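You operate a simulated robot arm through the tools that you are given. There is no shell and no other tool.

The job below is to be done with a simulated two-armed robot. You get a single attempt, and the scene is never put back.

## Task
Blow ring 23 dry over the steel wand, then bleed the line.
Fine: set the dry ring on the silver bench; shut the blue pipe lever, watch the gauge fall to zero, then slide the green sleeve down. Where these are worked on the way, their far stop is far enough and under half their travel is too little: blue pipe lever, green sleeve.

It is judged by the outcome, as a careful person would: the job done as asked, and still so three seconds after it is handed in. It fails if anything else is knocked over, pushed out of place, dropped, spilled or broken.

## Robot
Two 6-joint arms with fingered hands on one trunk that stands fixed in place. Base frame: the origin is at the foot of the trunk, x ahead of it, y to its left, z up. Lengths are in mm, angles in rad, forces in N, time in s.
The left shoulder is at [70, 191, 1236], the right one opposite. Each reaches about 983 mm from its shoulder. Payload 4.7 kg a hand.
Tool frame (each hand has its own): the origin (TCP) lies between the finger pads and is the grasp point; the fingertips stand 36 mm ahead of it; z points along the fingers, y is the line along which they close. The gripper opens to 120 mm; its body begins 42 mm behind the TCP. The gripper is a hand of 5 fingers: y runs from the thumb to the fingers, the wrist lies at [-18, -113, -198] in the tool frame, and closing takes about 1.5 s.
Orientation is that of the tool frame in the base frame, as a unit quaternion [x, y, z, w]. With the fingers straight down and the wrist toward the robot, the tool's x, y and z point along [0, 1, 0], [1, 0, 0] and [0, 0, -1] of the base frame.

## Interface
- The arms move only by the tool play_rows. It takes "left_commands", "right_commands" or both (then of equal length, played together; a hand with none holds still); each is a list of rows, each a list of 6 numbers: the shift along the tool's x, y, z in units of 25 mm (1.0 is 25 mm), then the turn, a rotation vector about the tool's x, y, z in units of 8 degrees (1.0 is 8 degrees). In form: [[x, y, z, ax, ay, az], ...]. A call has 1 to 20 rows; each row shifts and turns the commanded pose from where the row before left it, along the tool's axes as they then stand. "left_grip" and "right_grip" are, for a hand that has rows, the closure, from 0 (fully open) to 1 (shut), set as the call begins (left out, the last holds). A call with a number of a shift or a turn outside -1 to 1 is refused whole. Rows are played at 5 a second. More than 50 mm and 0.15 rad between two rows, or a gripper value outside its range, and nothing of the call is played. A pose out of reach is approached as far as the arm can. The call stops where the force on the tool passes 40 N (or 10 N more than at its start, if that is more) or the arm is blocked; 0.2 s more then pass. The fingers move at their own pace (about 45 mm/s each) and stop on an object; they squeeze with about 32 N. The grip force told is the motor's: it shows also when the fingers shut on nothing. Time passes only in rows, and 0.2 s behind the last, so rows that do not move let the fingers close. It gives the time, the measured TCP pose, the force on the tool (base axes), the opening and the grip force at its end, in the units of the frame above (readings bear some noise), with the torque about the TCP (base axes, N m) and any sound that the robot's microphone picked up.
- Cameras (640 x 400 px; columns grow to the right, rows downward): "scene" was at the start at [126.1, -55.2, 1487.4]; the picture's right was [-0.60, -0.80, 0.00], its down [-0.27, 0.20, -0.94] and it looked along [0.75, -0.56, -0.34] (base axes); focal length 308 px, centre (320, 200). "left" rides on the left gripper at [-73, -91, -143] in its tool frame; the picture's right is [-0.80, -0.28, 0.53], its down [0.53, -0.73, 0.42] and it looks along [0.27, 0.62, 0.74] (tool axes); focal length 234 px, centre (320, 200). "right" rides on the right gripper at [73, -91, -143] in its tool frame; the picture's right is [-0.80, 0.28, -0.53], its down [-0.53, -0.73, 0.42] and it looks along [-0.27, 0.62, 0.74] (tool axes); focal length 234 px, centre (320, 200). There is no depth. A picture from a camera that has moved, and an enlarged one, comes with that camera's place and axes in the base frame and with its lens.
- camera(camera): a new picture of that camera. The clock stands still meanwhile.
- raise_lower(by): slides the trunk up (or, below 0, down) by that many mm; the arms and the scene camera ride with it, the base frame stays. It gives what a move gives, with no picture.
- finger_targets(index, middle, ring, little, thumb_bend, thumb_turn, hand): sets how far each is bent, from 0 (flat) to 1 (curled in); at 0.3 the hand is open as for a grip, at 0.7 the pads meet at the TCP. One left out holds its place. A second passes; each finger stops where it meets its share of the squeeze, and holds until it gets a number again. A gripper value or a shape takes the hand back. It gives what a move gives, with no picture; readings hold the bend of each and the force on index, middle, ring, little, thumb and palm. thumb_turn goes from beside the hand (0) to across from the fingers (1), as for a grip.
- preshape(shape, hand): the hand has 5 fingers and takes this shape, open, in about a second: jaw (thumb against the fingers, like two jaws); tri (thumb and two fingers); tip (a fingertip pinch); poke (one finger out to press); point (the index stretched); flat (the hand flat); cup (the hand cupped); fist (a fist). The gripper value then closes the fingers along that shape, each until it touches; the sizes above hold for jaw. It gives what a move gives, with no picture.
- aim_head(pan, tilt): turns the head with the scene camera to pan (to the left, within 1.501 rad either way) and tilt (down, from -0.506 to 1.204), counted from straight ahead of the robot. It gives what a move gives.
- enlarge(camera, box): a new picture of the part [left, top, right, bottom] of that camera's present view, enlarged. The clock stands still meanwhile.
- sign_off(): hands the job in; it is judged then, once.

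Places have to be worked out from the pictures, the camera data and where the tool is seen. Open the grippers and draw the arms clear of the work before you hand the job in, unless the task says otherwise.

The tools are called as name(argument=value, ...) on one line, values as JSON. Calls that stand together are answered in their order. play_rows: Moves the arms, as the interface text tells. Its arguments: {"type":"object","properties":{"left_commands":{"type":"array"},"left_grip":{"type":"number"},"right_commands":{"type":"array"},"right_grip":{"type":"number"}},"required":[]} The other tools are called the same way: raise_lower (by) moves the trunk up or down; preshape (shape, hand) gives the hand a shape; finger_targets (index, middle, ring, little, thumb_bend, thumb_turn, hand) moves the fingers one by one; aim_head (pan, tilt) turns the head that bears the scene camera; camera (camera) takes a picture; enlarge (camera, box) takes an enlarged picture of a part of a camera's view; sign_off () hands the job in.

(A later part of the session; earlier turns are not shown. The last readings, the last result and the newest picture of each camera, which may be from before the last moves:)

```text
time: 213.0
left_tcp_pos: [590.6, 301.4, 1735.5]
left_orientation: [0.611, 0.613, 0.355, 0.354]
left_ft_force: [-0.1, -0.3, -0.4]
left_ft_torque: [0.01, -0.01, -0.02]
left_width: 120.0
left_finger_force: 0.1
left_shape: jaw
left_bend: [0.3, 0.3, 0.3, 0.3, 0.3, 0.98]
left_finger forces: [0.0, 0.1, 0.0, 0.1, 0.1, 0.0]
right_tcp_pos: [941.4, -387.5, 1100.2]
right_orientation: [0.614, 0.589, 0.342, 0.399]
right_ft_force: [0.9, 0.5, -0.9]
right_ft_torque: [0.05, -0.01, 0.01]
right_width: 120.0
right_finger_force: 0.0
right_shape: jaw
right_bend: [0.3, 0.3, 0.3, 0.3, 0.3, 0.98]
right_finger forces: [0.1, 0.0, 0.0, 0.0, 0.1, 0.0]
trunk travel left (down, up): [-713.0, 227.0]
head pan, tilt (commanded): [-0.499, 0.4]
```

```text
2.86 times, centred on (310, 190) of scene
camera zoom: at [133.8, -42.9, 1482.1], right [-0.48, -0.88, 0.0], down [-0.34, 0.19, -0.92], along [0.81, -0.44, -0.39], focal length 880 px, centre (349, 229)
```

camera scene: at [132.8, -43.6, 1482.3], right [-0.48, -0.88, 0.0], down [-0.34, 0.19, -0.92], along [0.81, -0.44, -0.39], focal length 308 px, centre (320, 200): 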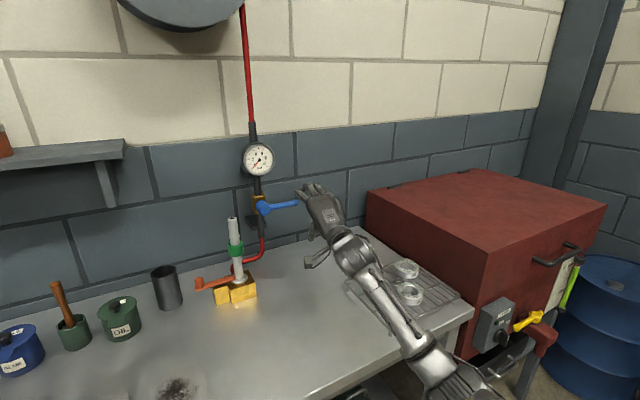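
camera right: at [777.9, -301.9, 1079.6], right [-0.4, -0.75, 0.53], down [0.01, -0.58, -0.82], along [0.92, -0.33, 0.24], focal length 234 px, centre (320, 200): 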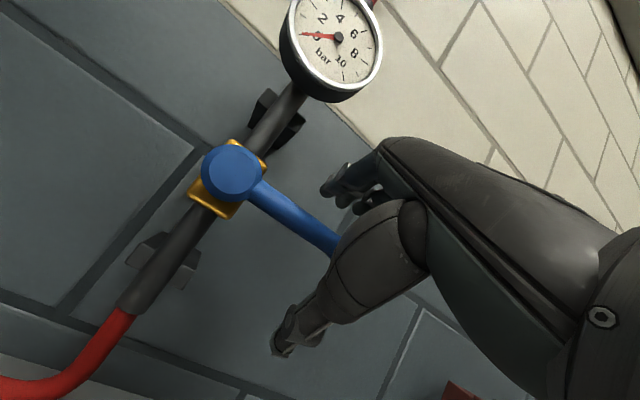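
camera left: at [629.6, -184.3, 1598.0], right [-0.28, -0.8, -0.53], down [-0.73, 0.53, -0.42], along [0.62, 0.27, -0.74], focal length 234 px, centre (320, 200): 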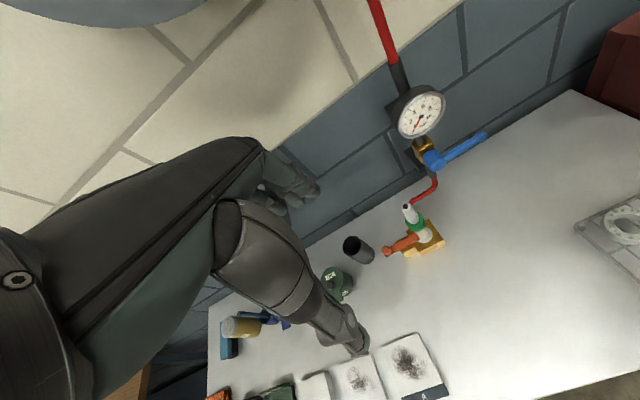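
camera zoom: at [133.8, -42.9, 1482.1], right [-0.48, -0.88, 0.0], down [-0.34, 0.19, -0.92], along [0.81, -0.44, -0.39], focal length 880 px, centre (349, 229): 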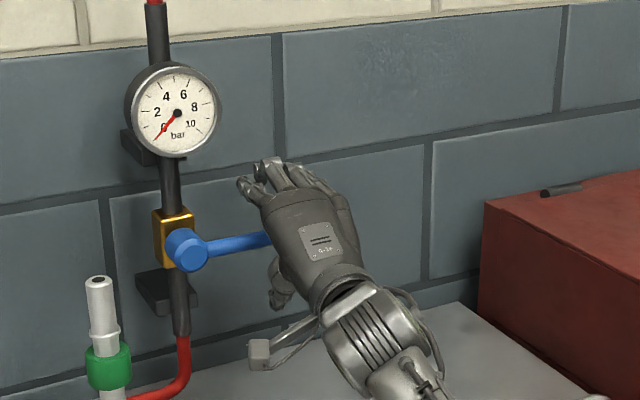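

The lever is between thumb and fingers. I close loosely around it to cage it (about 25 mm opening).

play_rows(right_commands=[[0, 0, 0, 0, 0, 0], [0, 0, 0, 0, 0, 0], [0, 0, 0, 0, 0, 0], [0, 0, 0, 0, 0, 0], [0, 0, 0, 0, 0, 0], [0, 0, 0, 0, 0, 0], [0, 0, 0, 0, 0, 0], [0, 0, 0, 0, 0, 0]], right_grip=0.8)

camera(camera="right")

```text
time: 214.8
left_tcp_pos: [589.5, 299.8, 1736.3]
left_orientation: [0.611, 0.613, 0.355, 0.353]
left_ft_force: [0.2, -0.2, -0.7]
left_ft_torque: [0.0, 0.01, -0.01]
left_width: 119.7
left_finger_force: 0.1
left_shape: jaw
left_bend: [0.3, 0.3, 0.3, 0.3, 0.3, 0.98]
left_finger forces: [0.1, 0.0, 0.0, 0.0, 0.0, 0.0]
right_tcp_pos: [941.5, -387.7, 1099.9]
right_orientation: [0.616, 0.588, 0.34, 0.399]
right_ft_force: [0.5, -0.1, 0.0]
right_ft_torque: [0.0, 0.0, 0.0]
right_width: 24.0
right_finger_force: 0.0
right_shape: jaw
right_bend: [0.73, 0.59, 0.57, 0.53, 0.74, 1.0]
right_finger forces: [0.0, 0.0, 0.1, 0.1, 0.0, 0.0]
trunk travel left (down, up): [-713.0, 227.0]
head pan, tilt (commanded): [-0.499, 0.4]
```

```text
taken
camera right: at [777.1, -302.5, 1079.9], right [-0.4, -0.75, 0.52], down [0.01, -0.58, -0.82], along [0.92, -0.33, 0.24], focal length 234 px, centre (320, 200)
```

right: 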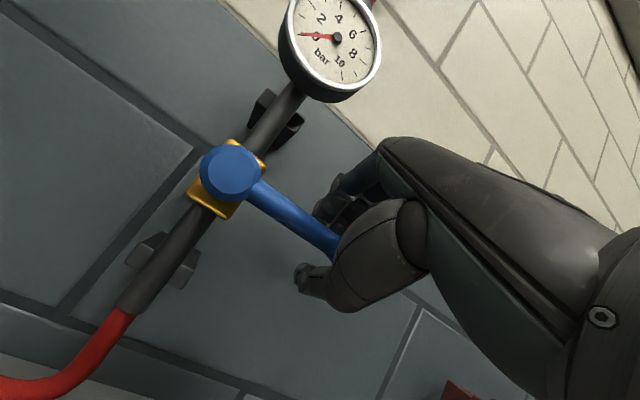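

The lever is caged with 24 mm opening and no contact force. I nudge down 20 mm to learn the lever's direction.

play_rows(right_commands=[[0.01, -0.24, 0.12, 0, 0, 0], [0.01, -0.24, 0.12, 0, 0, 0], [0.01, -0.24, 0.12, 0, 0, 0]])

camera(camera="right")

```text
time: 215.6
left_tcp_pos: [588.6, 300.0, 1735.0]
left_orientation: [0.611, 0.613, 0.355, 0.354]
left_ft_force: [-0.1, 0.8, 0.7]
left_ft_torque: [0.01, -0.05, -0.03]
left_width: 119.7
left_finger_force: 0.0
left_shape: jaw
left_bend: [0.3, 0.3, 0.3, 0.3, 0.3, 0.98]
left_finger forces: [0.0, 0.0, 0.0, 0.0, 0.1, 0.1]
right_tcp_pos: [939.8, -389.9, 1081.6]
right_orientation: [0.615, 0.587, 0.341, 0.4]
right_ft_force: [-0.4, 0.3, 0.9]
right_ft_torque: [-0.02, -0.05, 0.06]
right_width: 24.7
right_finger_force: 0.1
right_shape: jaw
right_bend: [0.73, 0.59, 0.57, 0.53, 0.74, 1.0]
right_finger forces: [0.7, 0.0, 0.0, 0.1, 0.0, 0.1]
trunk travel left (down, up): [-713.0, 227.0]
head pan, tilt (commanded): [-0.499, 0.4]
```

```text
taken
camera right: at [776.8, -303.9, 1060.9], right [-0.4, -0.75, 0.53], down [0.01, -0.58, -0.82], along [0.92, -0.33, 0.24], focal length 234 px, centre (320, 200)
```

right: 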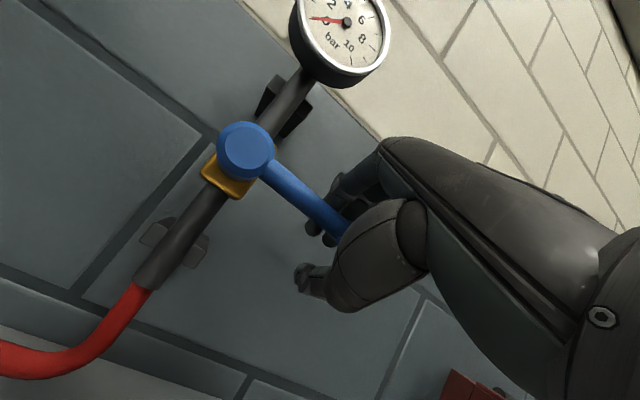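

The index finger just touches the lever. I go down another 20 mm.

play_rows(right_commands=[[0.01, -0.24, 0.12, 0, 0, 0], [0.01, -0.24, 0.12, 0, 0, 0], [0.01, -0.24, 0.12, 0, 0, 0]])

enlarge(camera="scene", box=[220, 120, 380, 260])

```text
time: 216.4
left_tcp_pos: [589.3, 299.5, 1735.4]
left_orientation: [0.611, 0.613, 0.355, 0.354]
left_ft_force: [-0.5, 0.1, 0.0]
left_ft_torque: [-0.02, 0.0, -0.04]
left_width: 119.5
left_finger_force: 0.1
left_shape: jaw
left_bend: [0.3, 0.3, 0.3, 0.3, 0.3, 0.98]
left_finger forces: [0.1, 0.0, 0.0, 0.0, 0.0, 0.0]
right_tcp_pos: [940.5, -390.3, 1062.2]
right_orientation: [0.615, 0.588, 0.341, 0.4]
right_ft_force: [0.2, 1.0, 0.6]
right_ft_torque: [-0.03, -0.02, 0.01]
right_width: 24.2
right_finger_force: 0.0
right_shape: jaw
right_bend: [0.73, 0.59, 0.57, 0.53, 0.74, 1.0]
right_finger forces: [0.9, 0.0, 0.0, 0.0, 0.0, 0.0]
trunk travel left (down, up): [-713.0, 227.0]
head pan, tilt (commanded): [-0.499, 0.4]
```

```text
2.86 times, centred on (300, 190) of scene
camera zoom: at [132.8, -43.4, 1482.2], right [-0.48, -0.88, 0.0], down [-0.34, 0.19, -0.92], along [0.81, -0.44, -0.39], focal length 880 px, centre (377, 229)
```

zoom: 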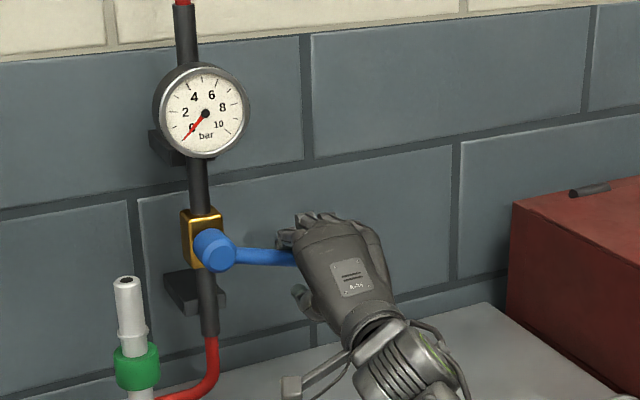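

The lever follows downward with about 1 N. I now roll the hand to match the lever's tilt, backing off 15 mm, and then turn hand and lever together about the hub toward vertical.

play_rows(right_commands=[[-0.01, -0.068, -0.134, 0.063, 0.366, 0.723], [-0.01, -0.068, -0.134, 0.063, 0.366, 0.723], [-0.01, -0.068, -0.134, 0.063, 0.366, 0.723], [-0.01, -0.068, -0.134, 0.063, 0.366, 0.723], [0.018, -0.33, 0.165, 0.0585, 0.3375, 0.6675], [0.018, -0.33, 0.165, 0.0585, 0.3375, 0.6675], [0.018, -0.33, 0.165, 0.0585, 0.3375, 0.6675], [0.018, -0.33, 0.165, 0.0585, 0.3375, 0.6675]])

enlarge(camera="scene", box=[200, 120, 380, 280])

camera(camera="right")

```text
time: 218.2
left_tcp_pos: [591.1, 301.0, 1735.4]
left_orientation: [0.612, 0.613, 0.353, 0.354]
left_ft_force: [-0.1, 0.5, 0.3]
left_ft_torque: [-0.01, -0.01, 0.05]
left_width: 119.9
left_finger_force: 0.0
left_shape: jaw
left_bend: [0.3, 0.3, 0.3, 0.3, 0.3, 0.98]
left_finger forces: [0.0, 0.1, 0.1, 0.1, 0.0, 0.0]
right_tcp_pos: [925.9, -367.1, 1030.9]
right_orientation: [0.728, 0.388, 0.556, 0.102]
right_ft_force: [11.1, 2.0, 3.2]
right_ft_torque: [-0.04, 0.08, 0.12]
right_width: 24.7
right_finger_force: 0.0
right_shape: jaw
right_bend: [0.72, 0.59, 0.57, 0.53, 0.74, 1.0]
right_finger forces: [8.5, 1.0, 0.0, 0.0, 0.0, 0.1]
trunk travel left (down, up): [-713.0, 227.0]
head pan, tilt (commanded): [-0.499, 0.4]
```

```text
2.50 times, centred on (290, 200) of scene
camera zoom: at [134.6, -42.9, 1482.1], right [-0.48, -0.88, 0.0], down [-0.34, 0.19, -0.92], along [0.81, -0.44, -0.39], focal length 770 px, centre (395, 200)
```

zoom: 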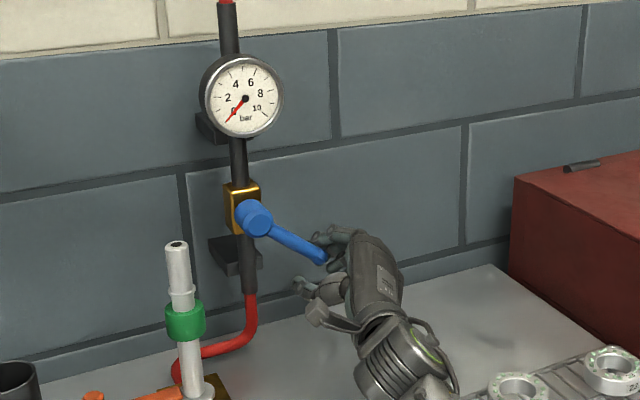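

```text
taken
camera right: at [761.7, -296.4, 1083.0], right [-0.4, -0.88, -0.24], down [0.01, 0.26, -0.97], along [0.92, -0.39, -0.1], focal length 234 px, centre (320, 200)
```

right: 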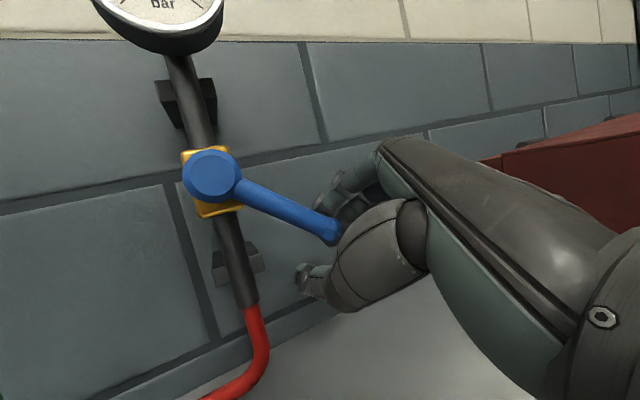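

The lever is about 35° down and following, but my fingers are near its end. I continue the turn while easing the hand toward the hub.

play_rows(right_commands=[[0.2, -0.33, 0.13, 0.0585, 0.3375, 0.6675], [0.2, -0.33, 0.13, 0.0585, 0.3375, 0.6675], [0.2, -0.33, 0.13, 0.0585, 0.3375, 0.6675], [0.1, -0.33, 0.13, 0.0585, 0.3375, 0.6675]])

enlarge(camera="scene", box=[200, 120, 380, 280])

camera(camera="right")

```text
time: 219.2
left_tcp_pos: [593.5, 297.4, 1733.1]
left_orientation: [0.611, 0.613, 0.354, 0.353]
left_ft_force: [0.3, -0.9, 0.5]
left_ft_torque: [0.02, 0.01, -0.04]
left_width: 119.8
left_finger_force: 0.0
left_shape: jaw
left_bend: [0.3, 0.3, 0.3, 0.3, 0.3, 0.98]
left_finger forces: [0.0, 0.0, 0.1, 0.0, 0.0, 0.1]
right_tcp_pos: [926.2, -331.4, 1022.8]
right_orientation: [0.733, 0.263, 0.626, -0.052]
right_ft_force: [11.4, -6.2, -8.8]
right_ft_torque: [0.14, 0.19, 0.03]
right_width: 25.5
right_finger_force: 0.1
right_shape: jaw
right_bend: [0.72, 0.56, 0.57, 0.53, 0.74, 1.0]
right_finger forces: [4.8, 8.1, 0.1, 0.1, 0.0, 0.0]
trunk travel left (down, up): [-713.0, 227.0]
head pan, tilt (commanded): [-0.499, 0.4]
```

```text
2.50 times, centred on (290, 200) of scene
camera zoom: at [136.7, -45.1, 1481.7], right [-0.48, -0.88, 0.0], down [-0.34, 0.19, -0.92], along [0.81, -0.44, -0.39], focal length 770 px, centre (395, 200)
```

zoom: 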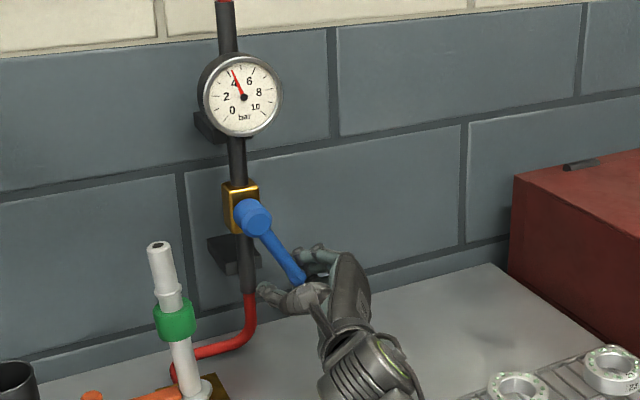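

```text
taken
camera right: at [762.6, -287.9, 1099.0], right [-0.41, -0.71, -0.58], down [0.0, 0.63, -0.78], along [0.91, -0.32, -0.25], focal length 234 px, centre (320, 200)
```

right: 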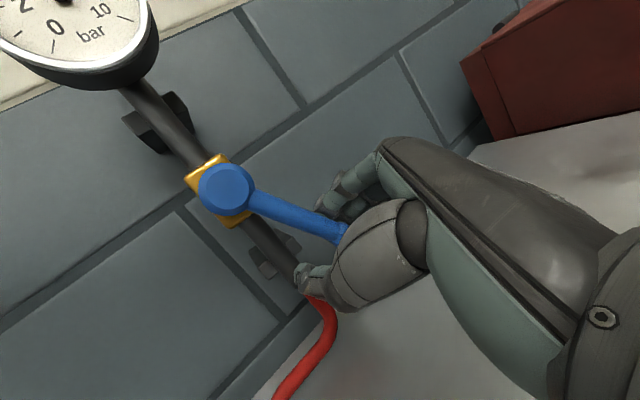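

The gauge has jumped to about 4.5 bar, so turning down opens the line. I continue the lever to its far stop at vertical.

play_rows(right_commands=[[0.1, -0.33, 0.14, 0.0585, 0.3375, 0.6675], [0.1, -0.33, 0.14, 0.0585, 0.3375, 0.6675], [0.05, -0.33, 0.14, 0.0585, 0.3375, 0.6675], [0.05, -0.33, 0.14, 0.0585, 0.3375, 0.6675]])

enlarge(camera="scene", box=[200, 120, 380, 280])

camera(camera="right")

```text
time: 220.2
left_tcp_pos: [595.1, 298.8, 1733.1]
left_orientation: [0.612, 0.614, 0.353, 0.352]
left_ft_force: [-0.2, 0.8, 0.1]
left_ft_torque: [-0.02, 0.01, 0.0]
left_width: 119.7
left_finger_force: 0.0
left_shape: jaw
left_bend: [0.3, 0.3, 0.3, 0.3, 0.3, 0.98]
left_finger forces: [0.0, 0.0, 0.0, 0.0, 0.1, 0.1]
right_tcp_pos: [924.7, -291.0, 1022.7]
right_orientation: [0.707, 0.127, 0.665, -0.204]
right_ft_force: [13.0, -1.7, -13.5]
right_ft_torque: [0.19, 0.23, 0.14]
right_width: 25.6
right_finger_force: 0.1
right_shape: jaw
right_bend: [0.72, 0.55, 0.57, 0.53, 0.74, 1.0]
right_finger forces: [5.8, 7.1, 5.1, 0.0, 0.0, 0.1]
trunk travel left (down, up): [-713.0, 227.0]
head pan, tilt (commanded): [-0.499, 0.4]
```

```text
2.50 times, centred on (290, 200) of scene
camera zoom: at [137.8, -44.3, 1481.6], right [-0.48, -0.88, 0.0], down [-0.35, 0.19, -0.92], along [0.81, -0.44, -0.39], focal length 770 px, centre (395, 200)
```

zoom: 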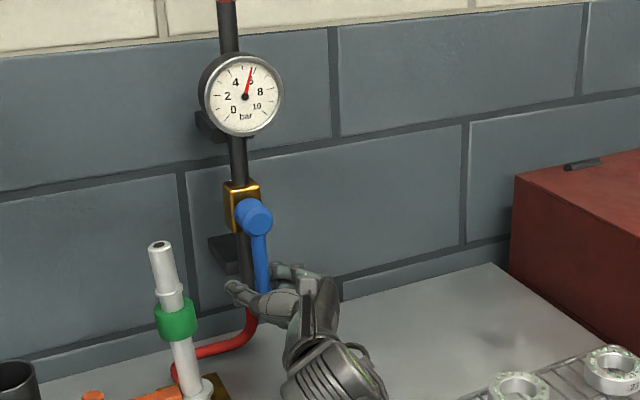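

```text
taken
camera right: at [761.8, -283.6, 1110.6], right [-0.41, -0.41, -0.81], down [0.0, 0.89, -0.45], along [0.91, -0.19, -0.36], focal length 234 px, centre (320, 200)
```

right: 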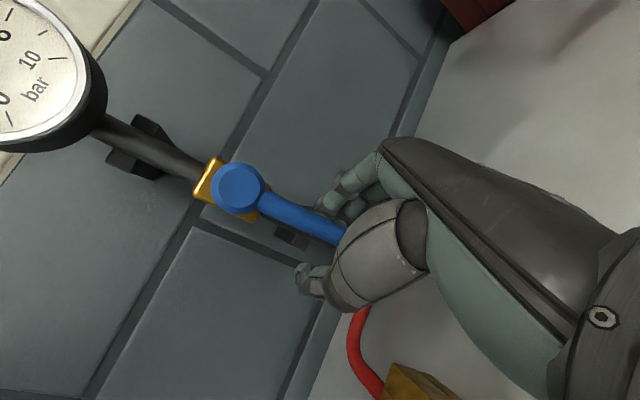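

The lever is nearly vertical and the gauge shows about 6 bar. I push it a touch further to be sure it is at its stop.

play_rows(right_commands=[[-0.03, -0.28, 0.15, 0, 0, 0], [-0.02, -0.15, 0.08, 0, 0, 0]])

enlarge(camera="scene", box=[230, 120, 330, 240])

```text
time: 220.8
left_tcp_pos: [596.3, 294.2, 1733.1]
left_orientation: [0.613, 0.612, 0.354, 0.352]
left_ft_force: [-0.7, 0.7, -0.4]
left_ft_torque: [0.02, 0.02, 0.0]
left_width: 119.8
left_finger_force: 0.1
left_shape: jaw
left_bend: [0.3, 0.3, 0.3, 0.3, 0.3, 0.98]
left_finger forces: [0.1, 0.0, 0.0, 0.1, 0.0, 0.0]
right_tcp_pos: [924.3, -286.1, 1021.9]
right_orientation: [0.707, 0.127, 0.665, -0.202]
right_ft_force: [11.7, -17.1, -9.3]
right_ft_torque: [0.01, 0.12, -0.37]
right_width: 27.6
right_finger_force: 0.1
right_shape: jaw
right_bend: [0.72, 0.53, 0.56, 0.53, 0.74, 1.0]
right_finger forces: [8.8, 8.0, 2.9, 0.0, 0.0, 0.0]
trunk travel left (down, up): [-713.0, 227.0]
head pan, tilt (commanded): [-0.499, 0.4]
```

```text
3.33 times, centred on (280, 180) of scene
camera zoom: at [137.4, -47.6, 1481.7], right [-0.48, -0.88, 0.0], down [-0.34, 0.19, -0.92], along [0.81, -0.44, -0.39], focal length 1027 px, centre (453, 267)
```

zoom: 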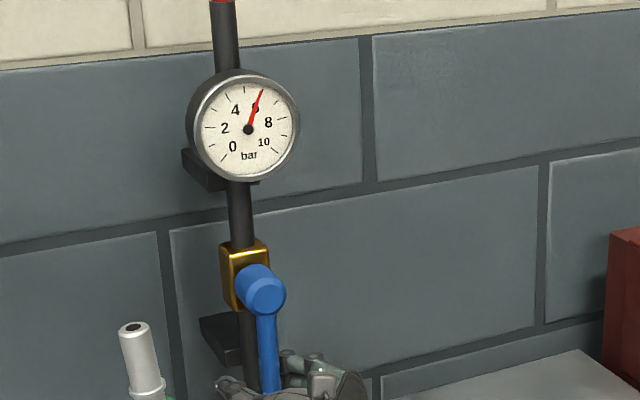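

The lever is at its stop (17 N resisting) and the gauge stands at 6 bar; no hiss yet. I open the hand moderately and withdraw straight back, then to the right, without dragging the lever.

play_rows(right_commands=[[0, 0.1, -0.05, 0, 0, 0], [0, 0, 0, 0, 0, 0], [0, 0, 0, 0, 0, 0], [0, 0, 0, 0, 0, 0], [0, 0, 0, 0, 0, 0]], right_grip=0.6)

play_rows(right_commands=[[-0.07, -0.4, -0.78, 0, 0, 0], [-0.07, -0.4, -0.78, 0, 0, 0], [-0.07, -0.4, -0.78, 0, 0, 0], [-0.01, 0.17, -0.98, 0, 0, 0], [-0.01, 0.17, -0.98, 0, 0, 0], [-0.01, 0.17, -0.98, 0, 0, 0], [-0.01, 0.17, -0.98, 0, 0, 0]])

enlarge(camera="scene", box=[180, 100, 400, 300])

```text
time: 222.0
left_tcp_pos: [592.8, 300.0, 1735.5]
left_orientation: [0.612, 0.612, 0.354, 0.354]
left_ft_force: [0.3, 1.0, -0.4]
left_ft_torque: [-0.04, 0.0, -0.03]
left_width: 119.8
left_finger_force: 0.1
left_shape: jaw
left_bend: [0.3, 0.3, 0.3, 0.3, 0.3, 0.98]
left_finger forces: [0.0, 0.0, 0.1, 0.0, 0.0, 0.0]
right_tcp_pos: [922.9, -284.0, 1024.7]
right_orientation: [0.706, 0.128, 0.666, -0.203]
right_ft_force: [7.3, -1.2, -7.5]
right_ft_torque: [0.15, 0.12, 0.11]
right_width: 50.3
right_finger_force: 0.0
right_shape: jaw
right_bend: [0.74, 0.47, 0.47, 0.44, 0.73, 1.0]
right_finger forces: [3.4, 4.1, 3.9, 0.0, 0.1, 0.0]
trunk travel left (down, up): [-713.0, 227.0]
head pan, tilt (commanded): [-0.499, 0.4]
```

```text
time: 222.4
left_tcp_pos: [600.0, 298.8, 1732.3]
left_orientation: [0.612, 0.613, 0.353, 0.353]
left_ft_force: [-0.4, -0.5, 0.1]
left_ft_torque: [0.01, 0.0, 0.04]
left_width: 119.8
left_finger_force: 0.1
left_shape: jaw
left_bend: [0.3, 0.3, 0.3, 0.3, 0.3, 0.98]
left_finger forces: [0.1, 0.1, 0.1, 0.0, 0.0, 0.1]
right_tcp_pos: [914.0, -282.9, 1024.9]
right_orientation: [0.706, 0.128, 0.667, -0.204]
right_ft_force: [41.6, 0.5, -5.2]
right_ft_torque: [0.16, -0.35, 1.02]
right_width: 59.2
right_finger_force: 0.0
right_shape: jaw
right_bend: [0.73, 0.45, 0.45, 0.44, 0.73, 1.0]
right_finger forces: [12.7, 18.8, 6.8, 0.0, 0.0, 0.0]
trunk travel left (down, up): [-713.0, 227.0]
head pan, tilt (commanded): [-0.499, 0.4]
stopped in row 1 (right hand): the force on the tool passed its limit at 44 N (the readings are from after the stop); the commanded pose is now the measured one
```

```text
2.00 times, centred on (290, 200) of scene
camera zoom: at [142.0, -43.5, 1481.4], right [-0.48, -0.88, 0.0], down [-0.35, 0.19, -0.92], along [0.81, -0.44, -0.39], focal length 616 px, centre (380, 200)
```

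zoom: 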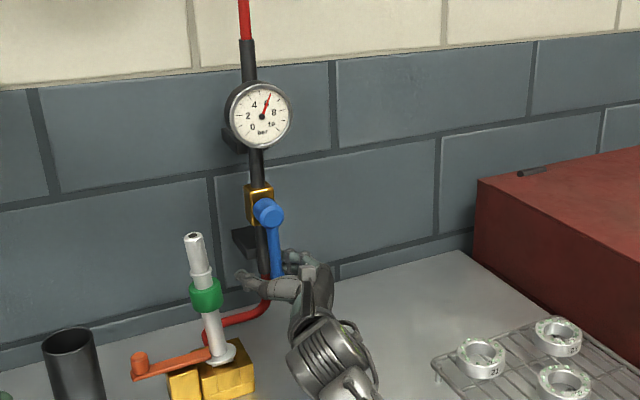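

The curled fingertips hook behind the lever, so pulling back loads up. I open just the four fingers (leaving the thumb in, away from the wand) before retreating.

finger_targets(hand="right", index=0.2, middle=0.2, ring=0.2, little=0.2)

camera(camera="right")

enlarge(camera="scene", box=[220, 150, 340, 280])

```text
time: 223.4
left_tcp_pos: [591.1, 297.7, 1734.4]
left_orientation: [0.612, 0.612, 0.355, 0.354]
left_ft_force: [-0.2, 0.0, -0.3]
left_ft_torque: [-0.01, 0.0, 0.01]
left_width: 119.9
left_finger_force: 0.1
left_shape: jaw
left_bend: [0.3, 0.3, 0.3, 0.3, 0.3, 0.98]
left_finger forces: [0.0, 0.0, 0.0, 0.0, 0.1, 0.1]
right_tcp_pos: [909.4, -285.1, 1028.6]
right_orientation: [0.704, 0.129, 0.668, -0.203]
right_ft_force: [0.3, -11.6, -1.1]
right_ft_torque: [0.09, 0.09, -0.49]
right_width: 64.0
right_finger_force: 5.1
right_shape: fingers
right_bend: [0.46, 0.2, 0.2, 0.2, 0.73, 1.0]
right_finger forces: [10.3, 0.1, 0.0, 0.1, 0.0, 0.0]
trunk travel left (down, up): [-713.0, 227.0]
head pan, tilt (commanded): [-0.499, 0.4]
```

```text
taken
camera right: at [744.4, -275.7, 1115.2], right [-0.4, -0.42, -0.82], down [0.01, 0.89, -0.46], along [0.92, -0.19, -0.35], focal length 234 px, centre (320, 200)
```

right: 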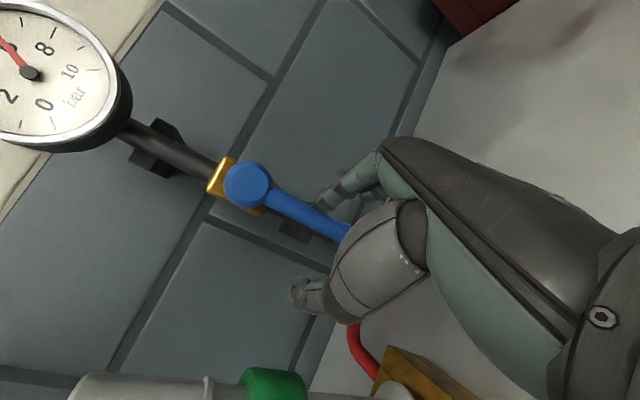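

```text
3.08 times, centred on (280, 215) of scene
camera zoom: at [133.9, -45.6, 1482.0], right [-0.48, -0.88, 0.0], down [-0.34, 0.19, -0.92], along [0.81, -0.44, -0.39], focal length 948 px, centre (443, 154)
```

zoom: 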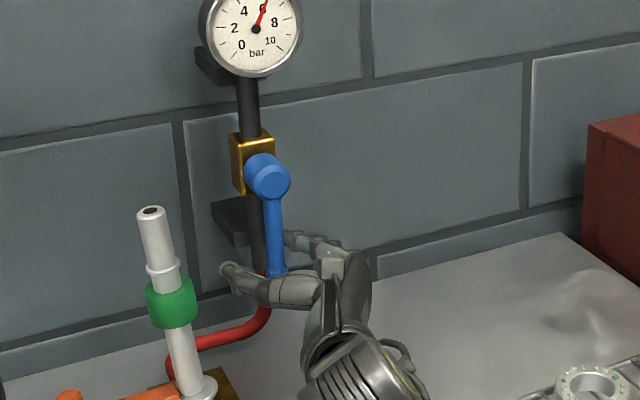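

The index still presses the lever's side. I shift the hand 14 mm to the right to release it, then back straight out.

play_rows(right_commands=[[0.02, 0.25, -0.13, 0, 0, 0], [0.02, 0.25, -0.13, 0, 0, 0]])

finger_targets(hand="right", index=0.15)

play_rows(right_commands=[[-0.04, -0.2, -0.4, 0, 0, 0], [-0.07, -0.4, -0.78, 0, 0, 0], [-0.07, -0.4, -0.78, 0, 0, 0], [-0.07, -0.4, -0.78, 0, 0, 0]])

camera(camera="right")

```text
time: 224.0
left_tcp_pos: [590.5, 299.1, 1734.9]
left_orientation: [0.612, 0.612, 0.354, 0.354]
left_ft_force: [-0.4, 0.0, -0.2]
left_ft_torque: [0.0, 0.02, -0.02]
left_width: 119.9
left_finger_force: 0.1
left_shape: jaw
left_bend: [0.3, 0.3, 0.3, 0.3, 0.3, 0.98]
left_finger forces: [0.1, 0.0, 0.0, 0.1, 0.0, 0.0]
right_tcp_pos: [909.3, -297.6, 1030.5]
right_orientation: [0.703, 0.13, 0.669, -0.203]
right_ft_force: [2.4, -2.7, 0.5]
right_ft_torque: [0.01, 0.05, -0.08]
right_width: 54.3
right_finger_force: 1.4
right_shape: fingers
right_bend: [0.52, 0.2, 0.2, 0.2, 0.73, 1.0]
right_finger forces: [3.0, 0.1, 0.0, 0.1, 0.1, 0.0]
trunk travel left (down, up): [-713.0, 227.0]
head pan, tilt (commanded): [-0.499, 0.4]
```

```text
time: 225.0
left_tcp_pos: [589.7, 300.7, 1735.6]
left_orientation: [0.611, 0.613, 0.355, 0.354]
left_ft_force: [0.1, -0.3, -0.1]
left_ft_torque: [0.0, -0.04, 0.01]
left_width: 119.5
left_finger_force: 0.0
left_shape: jaw
left_bend: [0.3, 0.3, 0.3, 0.3, 0.3, 0.98]
left_finger forces: [0.0, 0.1, 0.0, 0.0, 0.0, 0.1]
right_tcp_pos: [908.7, -296.6, 1030.7]
right_orientation: [0.703, 0.13, 0.669, -0.202]
right_ft_force: [0.4, 0.3, 0.1]
right_ft_torque: [-0.02, 0.02, -0.01]
right_width: 113.2
right_finger_force: 0.0
right_shape: fingers
right_bend: [0.15, 0.2, 0.2, 0.2, 0.73, 1.0]
right_finger forces: [0.1, 0.0, 0.1, 0.0, 0.1, 0.1]
trunk travel left (down, up): [-713.0, 227.0]
head pan, tilt (commanded): [-0.499, 0.4]
```

```text
time: 226.0
left_tcp_pos: [590.1, 300.8, 1734.9]
left_orientation: [0.61, 0.613, 0.356, 0.353]
left_ft_force: [-0.1, -0.3, 0.5]
left_ft_torque: [0.02, -0.02, 0.03]
left_width: 119.9
left_finger_force: 0.1
left_shape: jaw
left_bend: [0.3, 0.3, 0.3, 0.3, 0.3, 0.98]
left_finger forces: [0.0, 0.0, 0.0, 0.0, 0.1, 0.0]
right_tcp_pos: [829.7, -296.9, 1029.0]
right_orientation: [0.704, 0.13, 0.669, -0.202]
right_ft_force: [0.5, -0.2, 0.8]
right_ft_torque: [0.0, 0.02, -0.02]
right_width: 113.1
right_finger_force: 0.0
right_shape: fingers
right_bend: [0.15, 0.2, 0.2, 0.2, 0.73, 1.0]
right_finger forces: [0.1, 0.1, 0.1, 0.0, 0.1, 0.0]
trunk travel left (down, up): [-713.0, 227.0]
head pan, tilt (commanded): [-0.499, 0.4]
```

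```text
taken
camera right: at [666.0, -286.9, 1116.5], right [-0.4, -0.42, -0.82], down [0.01, 0.89, -0.46], along [0.92, -0.19, -0.35], focal length 234 px, centre (320, 200)
```

right: 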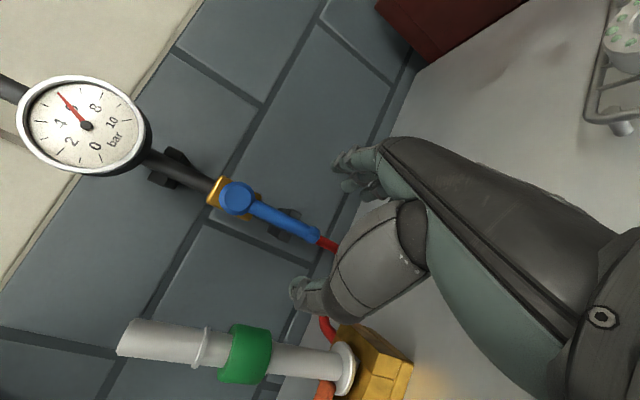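

The hand is free, the lever stays vertical and the gauge holds 6 bar. Next is the green sleeve: I place the sleeve at about (875, -187, 1034), so I shift left to line up in front of it and open the jaw.

play_rows(right_commands=[[0, -0.62, -0.12, 0, 0, 0], [0, -0.62, -0.12, 0, 0, 0], [0, -0.62, -0.12, 0, 0, 0], [0, -0.62, -0.12, 0, 0, 0], [0, -0.62, -0.12, 0, 0, 0]])

preshape(hand="right", shape="jaw")

camera(camera="right")

enlarge(camera="scene", box=[160, 120, 360, 300])

```text
time: 227.2
left_tcp_pos: [590.2, 301.1, 1735.9]
left_orientation: [0.611, 0.613, 0.355, 0.354]
left_ft_force: [-0.3, 0.8, 0.3]
left_ft_torque: [-0.02, 0.04, -0.01]
left_width: 119.5
left_finger_force: 0.1
left_shape: jaw
left_bend: [0.3, 0.3, 0.3, 0.3, 0.3, 0.98]
left_finger forces: [0.0, 0.1, 0.0, 0.1, 0.0, 0.0]
right_tcp_pos: [782.2, -233.0, 1037.6]
right_orientation: [0.704, 0.13, 0.668, -0.203]
right_ft_force: [0.1, 0.9, -0.4]
right_ft_torque: [-0.02, 0.01, -0.01]
right_width: 113.2
right_finger_force: 0.0
right_shape: fingers
right_bend: [0.15, 0.2, 0.2, 0.2, 0.73, 1.0]
right_finger forces: [0.0, 0.1, 0.1, 0.1, 0.0, 0.1]
trunk travel left (down, up): [-713.0, 227.0]
head pan, tilt (commanded): [-0.499, 0.4]
```

```text
time: 228.1
left_tcp_pos: [588.7, 300.6, 1736.2]
left_orientation: [0.611, 0.612, 0.355, 0.355]
left_ft_force: [-0.1, 0.3, 0.8]
left_ft_torque: [-0.02, -0.01, 0.02]
left_width: 119.7
left_finger_force: 0.0
left_shape: jaw
left_bend: [0.3, 0.3, 0.3, 0.3, 0.3, 0.98]
left_finger forces: [0.0, 0.0, 0.0, 0.0, 0.0, 0.0]
right_tcp_pos: [782.4, -233.7, 1037.9]
right_orientation: [0.704, 0.13, 0.668, -0.202]
right_ft_force: [0.0, 0.0, -0.7]
right_ft_torque: [-0.01, 0.02, 0.0]
right_width: 119.8
right_finger_force: 0.0
right_shape: jaw
right_bend: [0.3, 0.3, 0.3, 0.3, 0.3, 0.98]
right_finger forces: [0.0, 0.1, 0.1, 0.0, 0.1, 0.0]
trunk travel left (down, up): [-713.0, 227.0]
head pan, tilt (commanded): [-0.499, 0.4]
```

```text
taken
camera right: at [618.5, -224.3, 1124.3], right [-0.4, -0.42, -0.82], down [0.01, 0.89, -0.46], along [0.92, -0.19, -0.35], focal length 234 px, centre (320, 200)
```

right: 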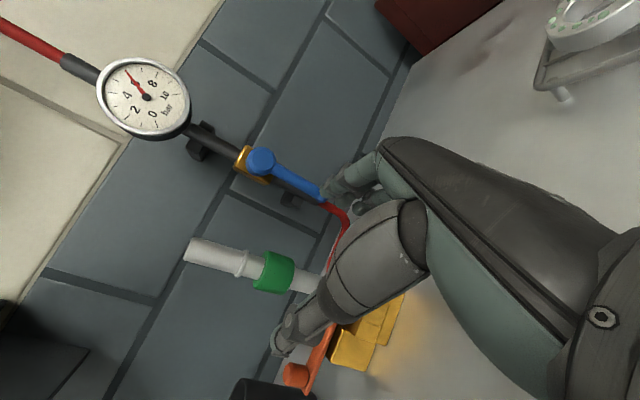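

```text
2.22 times, centred on (260, 210) of scene
camera zoom: at [132.8, -43.4, 1482.2], right [-0.48, -0.88, 0.0], down [-0.34, 0.19, -0.92], along [0.81, -0.44, -0.39], focal length 684 px, centre (453, 178)
```

zoom: 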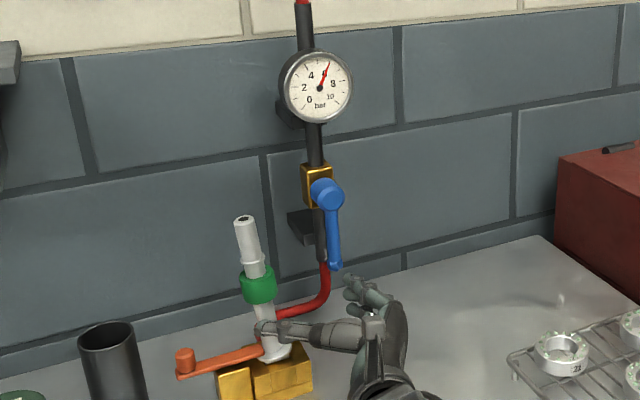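

The sleeve lies right on the hand's approach line. I advance 104 mm so it sits between thumb and fingers.

play_rows(right_commands=[[0, 0, 0.83, 0, 0, 0], [0, 0, 0.83, 0, 0, 0], [0, 0, 0.83, 0, 0, 0], [0, 0, 0.83, 0, 0, 0], [0, 0, 0.83, 0, 0, 0]])

camera(camera="right")

enlarge(camera="scene", box=[160, 120, 360, 300])

```text
time: 229.3
left_tcp_pos: [590.0, 301.0, 1735.1]
left_orientation: [0.611, 0.613, 0.354, 0.354]
left_ft_force: [-0.7, 0.5, 0.9]
left_ft_torque: [0.02, -0.02, -0.02]
left_width: 119.8
left_finger_force: 0.1
left_shape: jaw
left_bend: [0.3, 0.3, 0.3, 0.3, 0.3, 0.98]
left_finger forces: [0.1, 0.1, 0.1, 0.0, 0.0, 0.0]
right_tcp_pos: [874.8, -186.9, 1034.6]
right_orientation: [0.704, 0.129, 0.668, -0.203]
right_ft_force: [0.3, 0.3, -0.6]
right_ft_torque: [0.01, -0.02, 0.02]
right_width: 119.8
right_finger_force: 0.2
right_shape: jaw
right_bend: [0.3, 0.3, 0.3, 0.3, 0.3, 0.98]
right_finger forces: [0.0, 0.0, 0.1, 0.0, 0.0, 0.1]
trunk travel left (down, up): [-713.0, 227.0]
head pan, tilt (commanded): [-0.499, 0.4]
```

```text
taken
camera right: at [711.4, -177.6, 1121.3], right [-0.4, -0.42, -0.82], down [0.01, 0.89, -0.46], along [0.92, -0.19, -0.35], focal length 234 px, centre (320, 200)
```

right: 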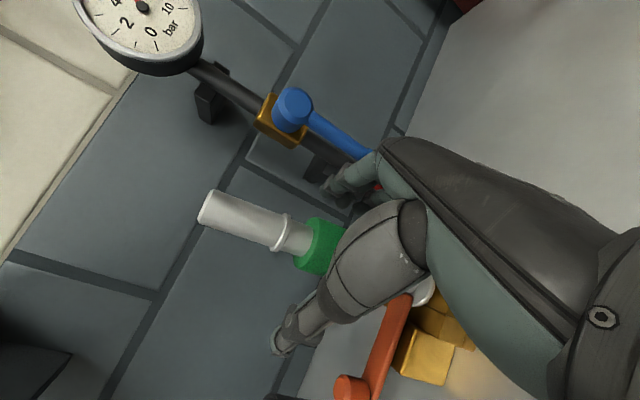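

```text
2.22 times, centred on (260, 210) of scene
camera zoom: at [133.4, -43.0, 1482.1], right [-0.48, -0.88, 0.0], down [-0.34, 0.19, -0.92], along [0.81, -0.44, -0.39], focal length 684 px, centre (453, 178)
```

zoom: 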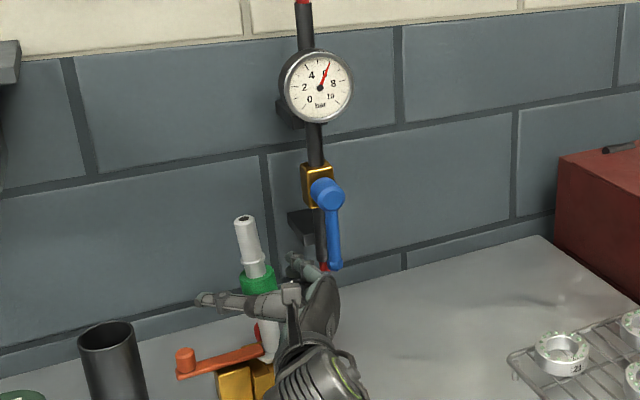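

The sleeve is within the jaws. I close on it.

play_rows(right_commands=[[0, 0, 0, 0, 0, 0], [0, 0, 0, 0, 0, 0], [0, 0, 0, 0, 0, 0], [0, 0, 0, 0, 0, 0], [0, 0, 0, 0, 0, 0], [0, 0, 0, 0, 0, 0], [0, 0, 0, 0, 0, 0], [0, 0, 0, 0, 0, 0]], right_grip=1)

camera(camera="right")

enlarge(camera="scene", box=[200, 180, 320, 290])

```text
time: 231.1
left_tcp_pos: [591.7, 300.5, 1735.1]
left_orientation: [0.611, 0.614, 0.355, 0.352]
left_ft_force: [0.0, 0.4, 0.0]
left_ft_torque: [0.04, -0.03, 0.01]
left_width: 119.7
left_finger_force: 0.0
left_shape: jaw
left_bend: [0.3, 0.3, 0.3, 0.3, 0.3, 0.98]
left_finger forces: [0.1, 0.0, 0.1, 0.0, 0.1, 0.0]
right_tcp_pos: [875.4, -187.2, 1034.4]
right_orientation: [0.704, 0.13, 0.668, -0.203]
right_ft_force: [2.6, -0.3, 0.3]
right_ft_torque: [-0.13, -0.11, 0.01]
right_width: 24.1
right_finger_force: 31.3
right_shape: jaw
right_bend: [0.73, 0.72, 0.7, 0.52, 0.79, 1.0]
right_finger forces: [16.8, 4.0, 2.1, 2.1, 23.1, 0.0]
trunk travel left (down, up): [-713.0, 227.0]
head pan, tilt (commanded): [-0.499, 0.4]
```

```text
taken
camera right: at [711.3, -177.8, 1120.9], right [-0.4, -0.42, -0.82], down [0.01, 0.89, -0.46], along [0.92, -0.19, -0.35], focal length 234 px, centre (320, 200)
```

right: 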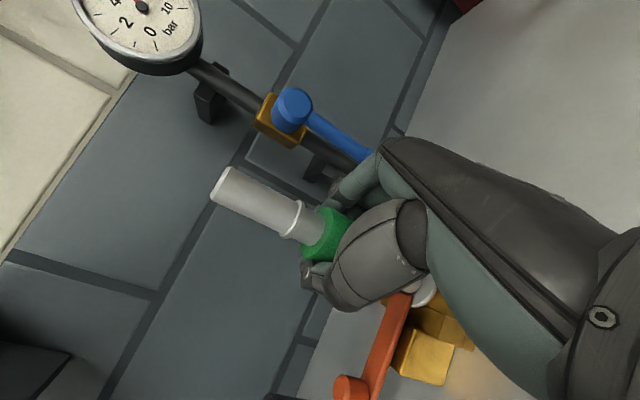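

```text
3.64 times, centred on (260, 235) of scene
camera zoom: at [133.5, -43.2, 1482.1], right [-0.48, -0.88, 0.0], down [-0.34, 0.19, -0.92], along [0.81, -0.44, -0.39], focal length 1120 px, centre (538, 73)
```

zoom: 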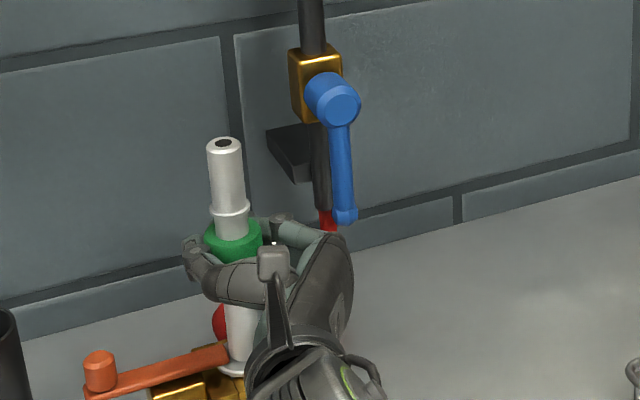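

The fingers have closed around the wand just under or around the sleeve. I raise the hand gently in small steps and watch force and picture.

play_rows(right_commands=[[0.25, 0, 0, 0, 0, 0], [0.25, 0, 0, 0, 0, 0]])

enlarge(camera="scene", box=[200, 180, 320, 290])

```text
time: 231.7
left_tcp_pos: [592.1, 300.6, 1734.5]
left_orientation: [0.611, 0.613, 0.354, 0.354]
left_ft_force: [0.5, -0.4, 0.0]
left_ft_torque: [-0.01, 0.02, -0.01]
left_width: 119.6
left_finger_force: 0.0
left_shape: jaw
left_bend: [0.3, 0.3, 0.3, 0.3, 0.3, 0.98]
left_finger forces: [0.0, 0.0, 0.0, 0.0, 0.1, 0.1]
right_tcp_pos: [875.2, -188.1, 1047.5]
right_orientation: [0.705, 0.13, 0.667, -0.203]
right_ft_force: [2.9, 2.8, -0.9]
right_ft_torque: [0.04, -0.13, 0.03]
right_width: 23.9
right_finger_force: 32.1
right_shape: jaw
right_bend: [0.73, 0.72, 0.7, 0.53, 0.79, 1.0]
right_finger forces: [16.7, 3.9, 2.1, 1.8, 23.0, 0.1]
trunk travel left (down, up): [-713.0, 227.0]
head pan, tilt (commanded): [-0.499, 0.4]
```

```text
3.64 times, centred on (260, 235) of scene
camera zoom: at [133.7, -43.1, 1482.1], right [-0.48, -0.88, 0.0], down [-0.34, 0.19, -0.92], along [0.81, -0.44, -0.39], focal length 1120 px, centre (538, 73)
```

zoom: 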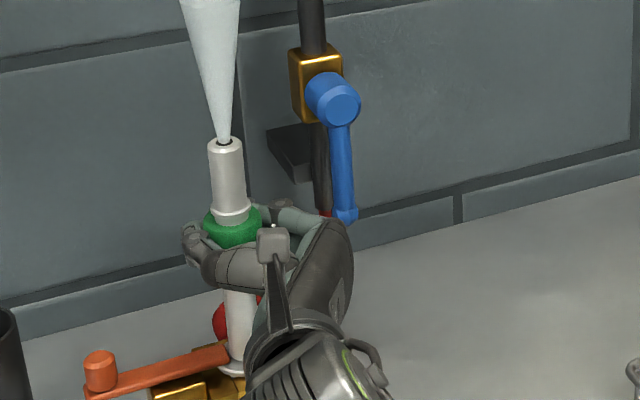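

Air now jets visibly from the wand tip, so sleeve-up is "blow". I raise it a little further to its upper stop.

play_rows(right_commands=[[0.2, 0, 0, 0, 0, 0], [0.15, 0, 0, 0, 0, 0]])

enlarge(camera="scene", box=[200, 120, 320, 290])

```text
time: 232.3
left_tcp_pos: [592.6, 301.1, 1733.8]
left_orientation: [0.612, 0.613, 0.354, 0.354]
left_ft_force: [-0.5, 0.1, 0.3]
left_ft_torque: [-0.01, 0.0, 0.02]
left_width: 120.0
left_finger_force: 0.0
left_shape: jaw
left_bend: [0.3, 0.3, 0.3, 0.3, 0.3, 0.98]
left_finger forces: [0.1, 0.1, 0.0, 0.0, 0.1, 0.0]
right_tcp_pos: [879.6, -188.5, 1053.1]
right_orientation: [0.705, 0.13, 0.667, -0.203]
right_ft_force: [2.1, 3.9, -4.9]
right_ft_torque: [0.08, 0.04, 0.0]
right_width: 24.0
right_finger_force: 31.6
right_shape: jaw
right_bend: [0.73, 0.72, 0.71, 0.54, 0.79, 1.0]
right_finger forces: [16.6, 4.2, 1.1, 1.5, 23.4, 0.0]
trunk travel left (down, up): [-713.0, 227.0]
head pan, tilt (commanded): [-0.499, 0.4]
```

```text
2.35 times, centred on (260, 205) of scene
camera zoom: at [135.0, -43.0, 1481.9], right [-0.48, -0.88, 0.0], down [-0.34, 0.19, -0.92], along [0.81, -0.44, -0.39], focal length 725 px, centre (461, 188)
```

zoom: 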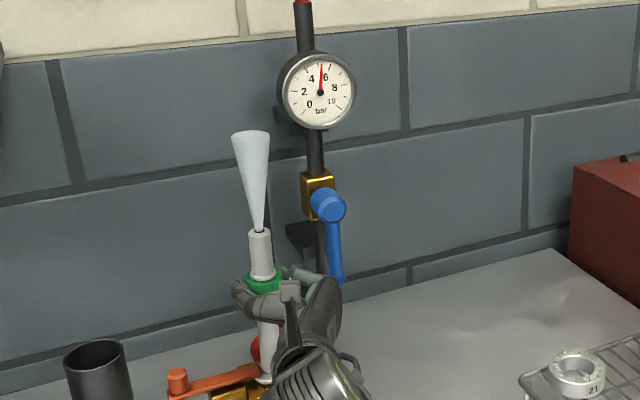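

The resistance grows, so it is near the stop. One more small push to confirm.

play_rows(right_commands=[[0.2, 0, 0, 0, 0, 0], [0.1, 0, 0, 0, 0, 0]])

enlarge(camera="scene", box=[220, 180, 300, 260])

```text
time: 232.9
left_tcp_pos: [594.4, 301.2, 1733.6]
left_orientation: [0.612, 0.613, 0.354, 0.354]
left_ft_force: [0.6, -0.9, 0.2]
left_ft_torque: [0.01, 0.02, 0.03]
left_width: 119.7
left_finger_force: 0.0
left_shape: jaw
left_bend: [0.3, 0.3, 0.3, 0.3, 0.3, 0.98]
left_finger forces: [0.0, 0.1, 0.0, 0.1, 0.1, 0.0]
right_tcp_pos: [878.9, -189.9, 1059.8]
right_orientation: [0.706, 0.129, 0.666, -0.203]
right_ft_force: [2.5, 5.1, -14.2]
right_ft_torque: [0.1, 0.08, 0.08]
right_width: 21.8
right_finger_force: 31.7
right_shape: jaw
right_bend: [0.73, 0.73, 0.71, 0.56, 0.8, 1.0]
right_finger forces: [14.5, 1.0, 0.0, 1.7, 18.4, 0.0]
trunk travel left (down, up): [-713.0, 227.0]
head pan, tilt (commanded): [-0.499, 0.4]
```

```text
5.00 times, centred on (260, 220) of scene
camera zoom: at [136.5, -43.0, 1481.7], right [-0.48, -0.88, 0.0], down [-0.34, 0.19, -0.92], along [0.81, -0.44, -0.39], focal length 1540 px, centre (620, 100)
```

zoom: 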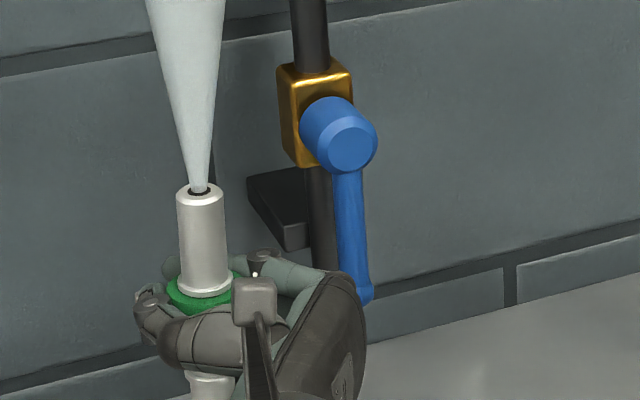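

The sleeve is up against its collar (14 N). I relieve the push slightly, open the hand, and back away along the approach line.

play_rows(right_commands=[[-0.15, 0, 0, 0, 0, 0], [0, 0, 0, 0, 0, 0], [0, 0, 0, 0, 0, 0], [0, 0, 0, 0, 0, 0], [0, 0, 0, 0, 0, 0], [0, 0, 0, 0, 0, 0], [0, 0, 0, 0, 0, 0], [0, 0, 0, 0, 0, 0]], right_grip=0)

play_rows(right_commands=[[0, 0, -0.5, 0, 0, 0], [0, 0, -0.85, 0, 0, 0], [0, 0, -0.85, 0, 0, 0], [0, 0, -0.85, 0, 0, 0], [0, 0, -0.85, 0, 0, 0], [0, 0, -0.85, 0, 0, 0]])

enlarge(camera="scene", box=[180, 100, 360, 300])

```text
time: 234.7
left_tcp_pos: [591.5, 300.9, 1734.6]
left_orientation: [0.611, 0.613, 0.356, 0.354]
left_ft_force: [-0.6, -0.6, 1.0]
left_ft_torque: [0.02, 0.01, -0.02]
left_width: 120.0
left_finger_force: 0.0
left_shape: jaw
left_bend: [0.3, 0.3, 0.3, 0.3, 0.3, 0.98]
left_finger forces: [0.0, 0.0, 0.0, 0.0, 0.1, 0.0]
right_tcp_pos: [876.9, -189.3, 1060.4]
right_orientation: [0.704, 0.13, 0.669, -0.203]
right_ft_force: [-0.6, 0.2, 0.0]
right_ft_torque: [-0.04, 0.02, -0.02]
right_width: 119.5
right_finger_force: 0.0
right_shape: jaw
right_bend: [0.3, 0.3, 0.3, 0.3, 0.3, 0.98]
right_finger forces: [0.0, 0.1, 0.1, 0.1, 0.0, 0.1]
trunk travel left (down, up): [-713.0, 227.0]
head pan, tilt (commanded): [-0.499, 0.4]
```

```text
time: 236.1
left_tcp_pos: [587.8, 299.7, 1735.7]
left_orientation: [0.611, 0.612, 0.355, 0.354]
left_ft_force: [-0.5, -0.4, 1.1]
left_ft_torque: [0.03, -0.01, 0.02]
left_width: 119.8
left_finger_force: 0.1
left_shape: jaw
left_bend: [0.3, 0.3, 0.3, 0.3, 0.3, 0.98]
left_finger forces: [0.0, 0.0, 0.1, 0.0, 0.0, 0.1]
right_tcp_pos: [771.3, -243.5, 1063.1]
right_orientation: [0.704, 0.13, 0.668, -0.203]
right_ft_force: [0.5, 0.4, 0.4]
right_ft_torque: [0.0, -0.02, -0.01]
right_width: 119.6
right_finger_force: 0.0
right_shape: jaw
right_bend: [0.3, 0.3, 0.3, 0.3, 0.3, 0.98]
right_finger forces: [0.0, 0.1, 0.0, 0.1, 0.1, 0.0]
trunk travel left (down, up): [-713.0, 227.0]
head pan, tilt (commanded): [-0.499, 0.4]
```

```text
2.00 times, centred on (270, 200) of scene
camera zoom: at [132.1, -43.9, 1482.3], right [-0.48, -0.88, 0.0], down [-0.34, 0.19, -0.92], along [0.81, -0.44, -0.39], focal length 616 px, centre (420, 200)
```

zoom: 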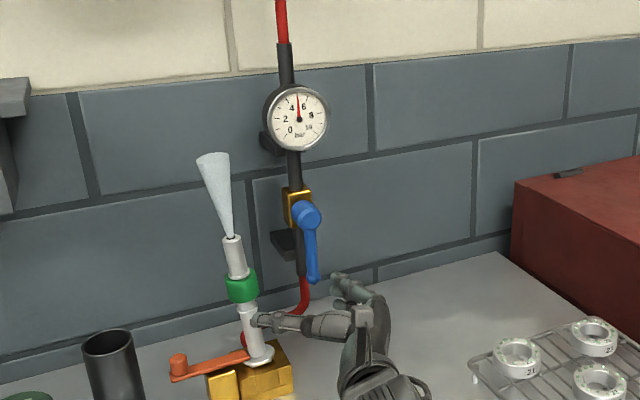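

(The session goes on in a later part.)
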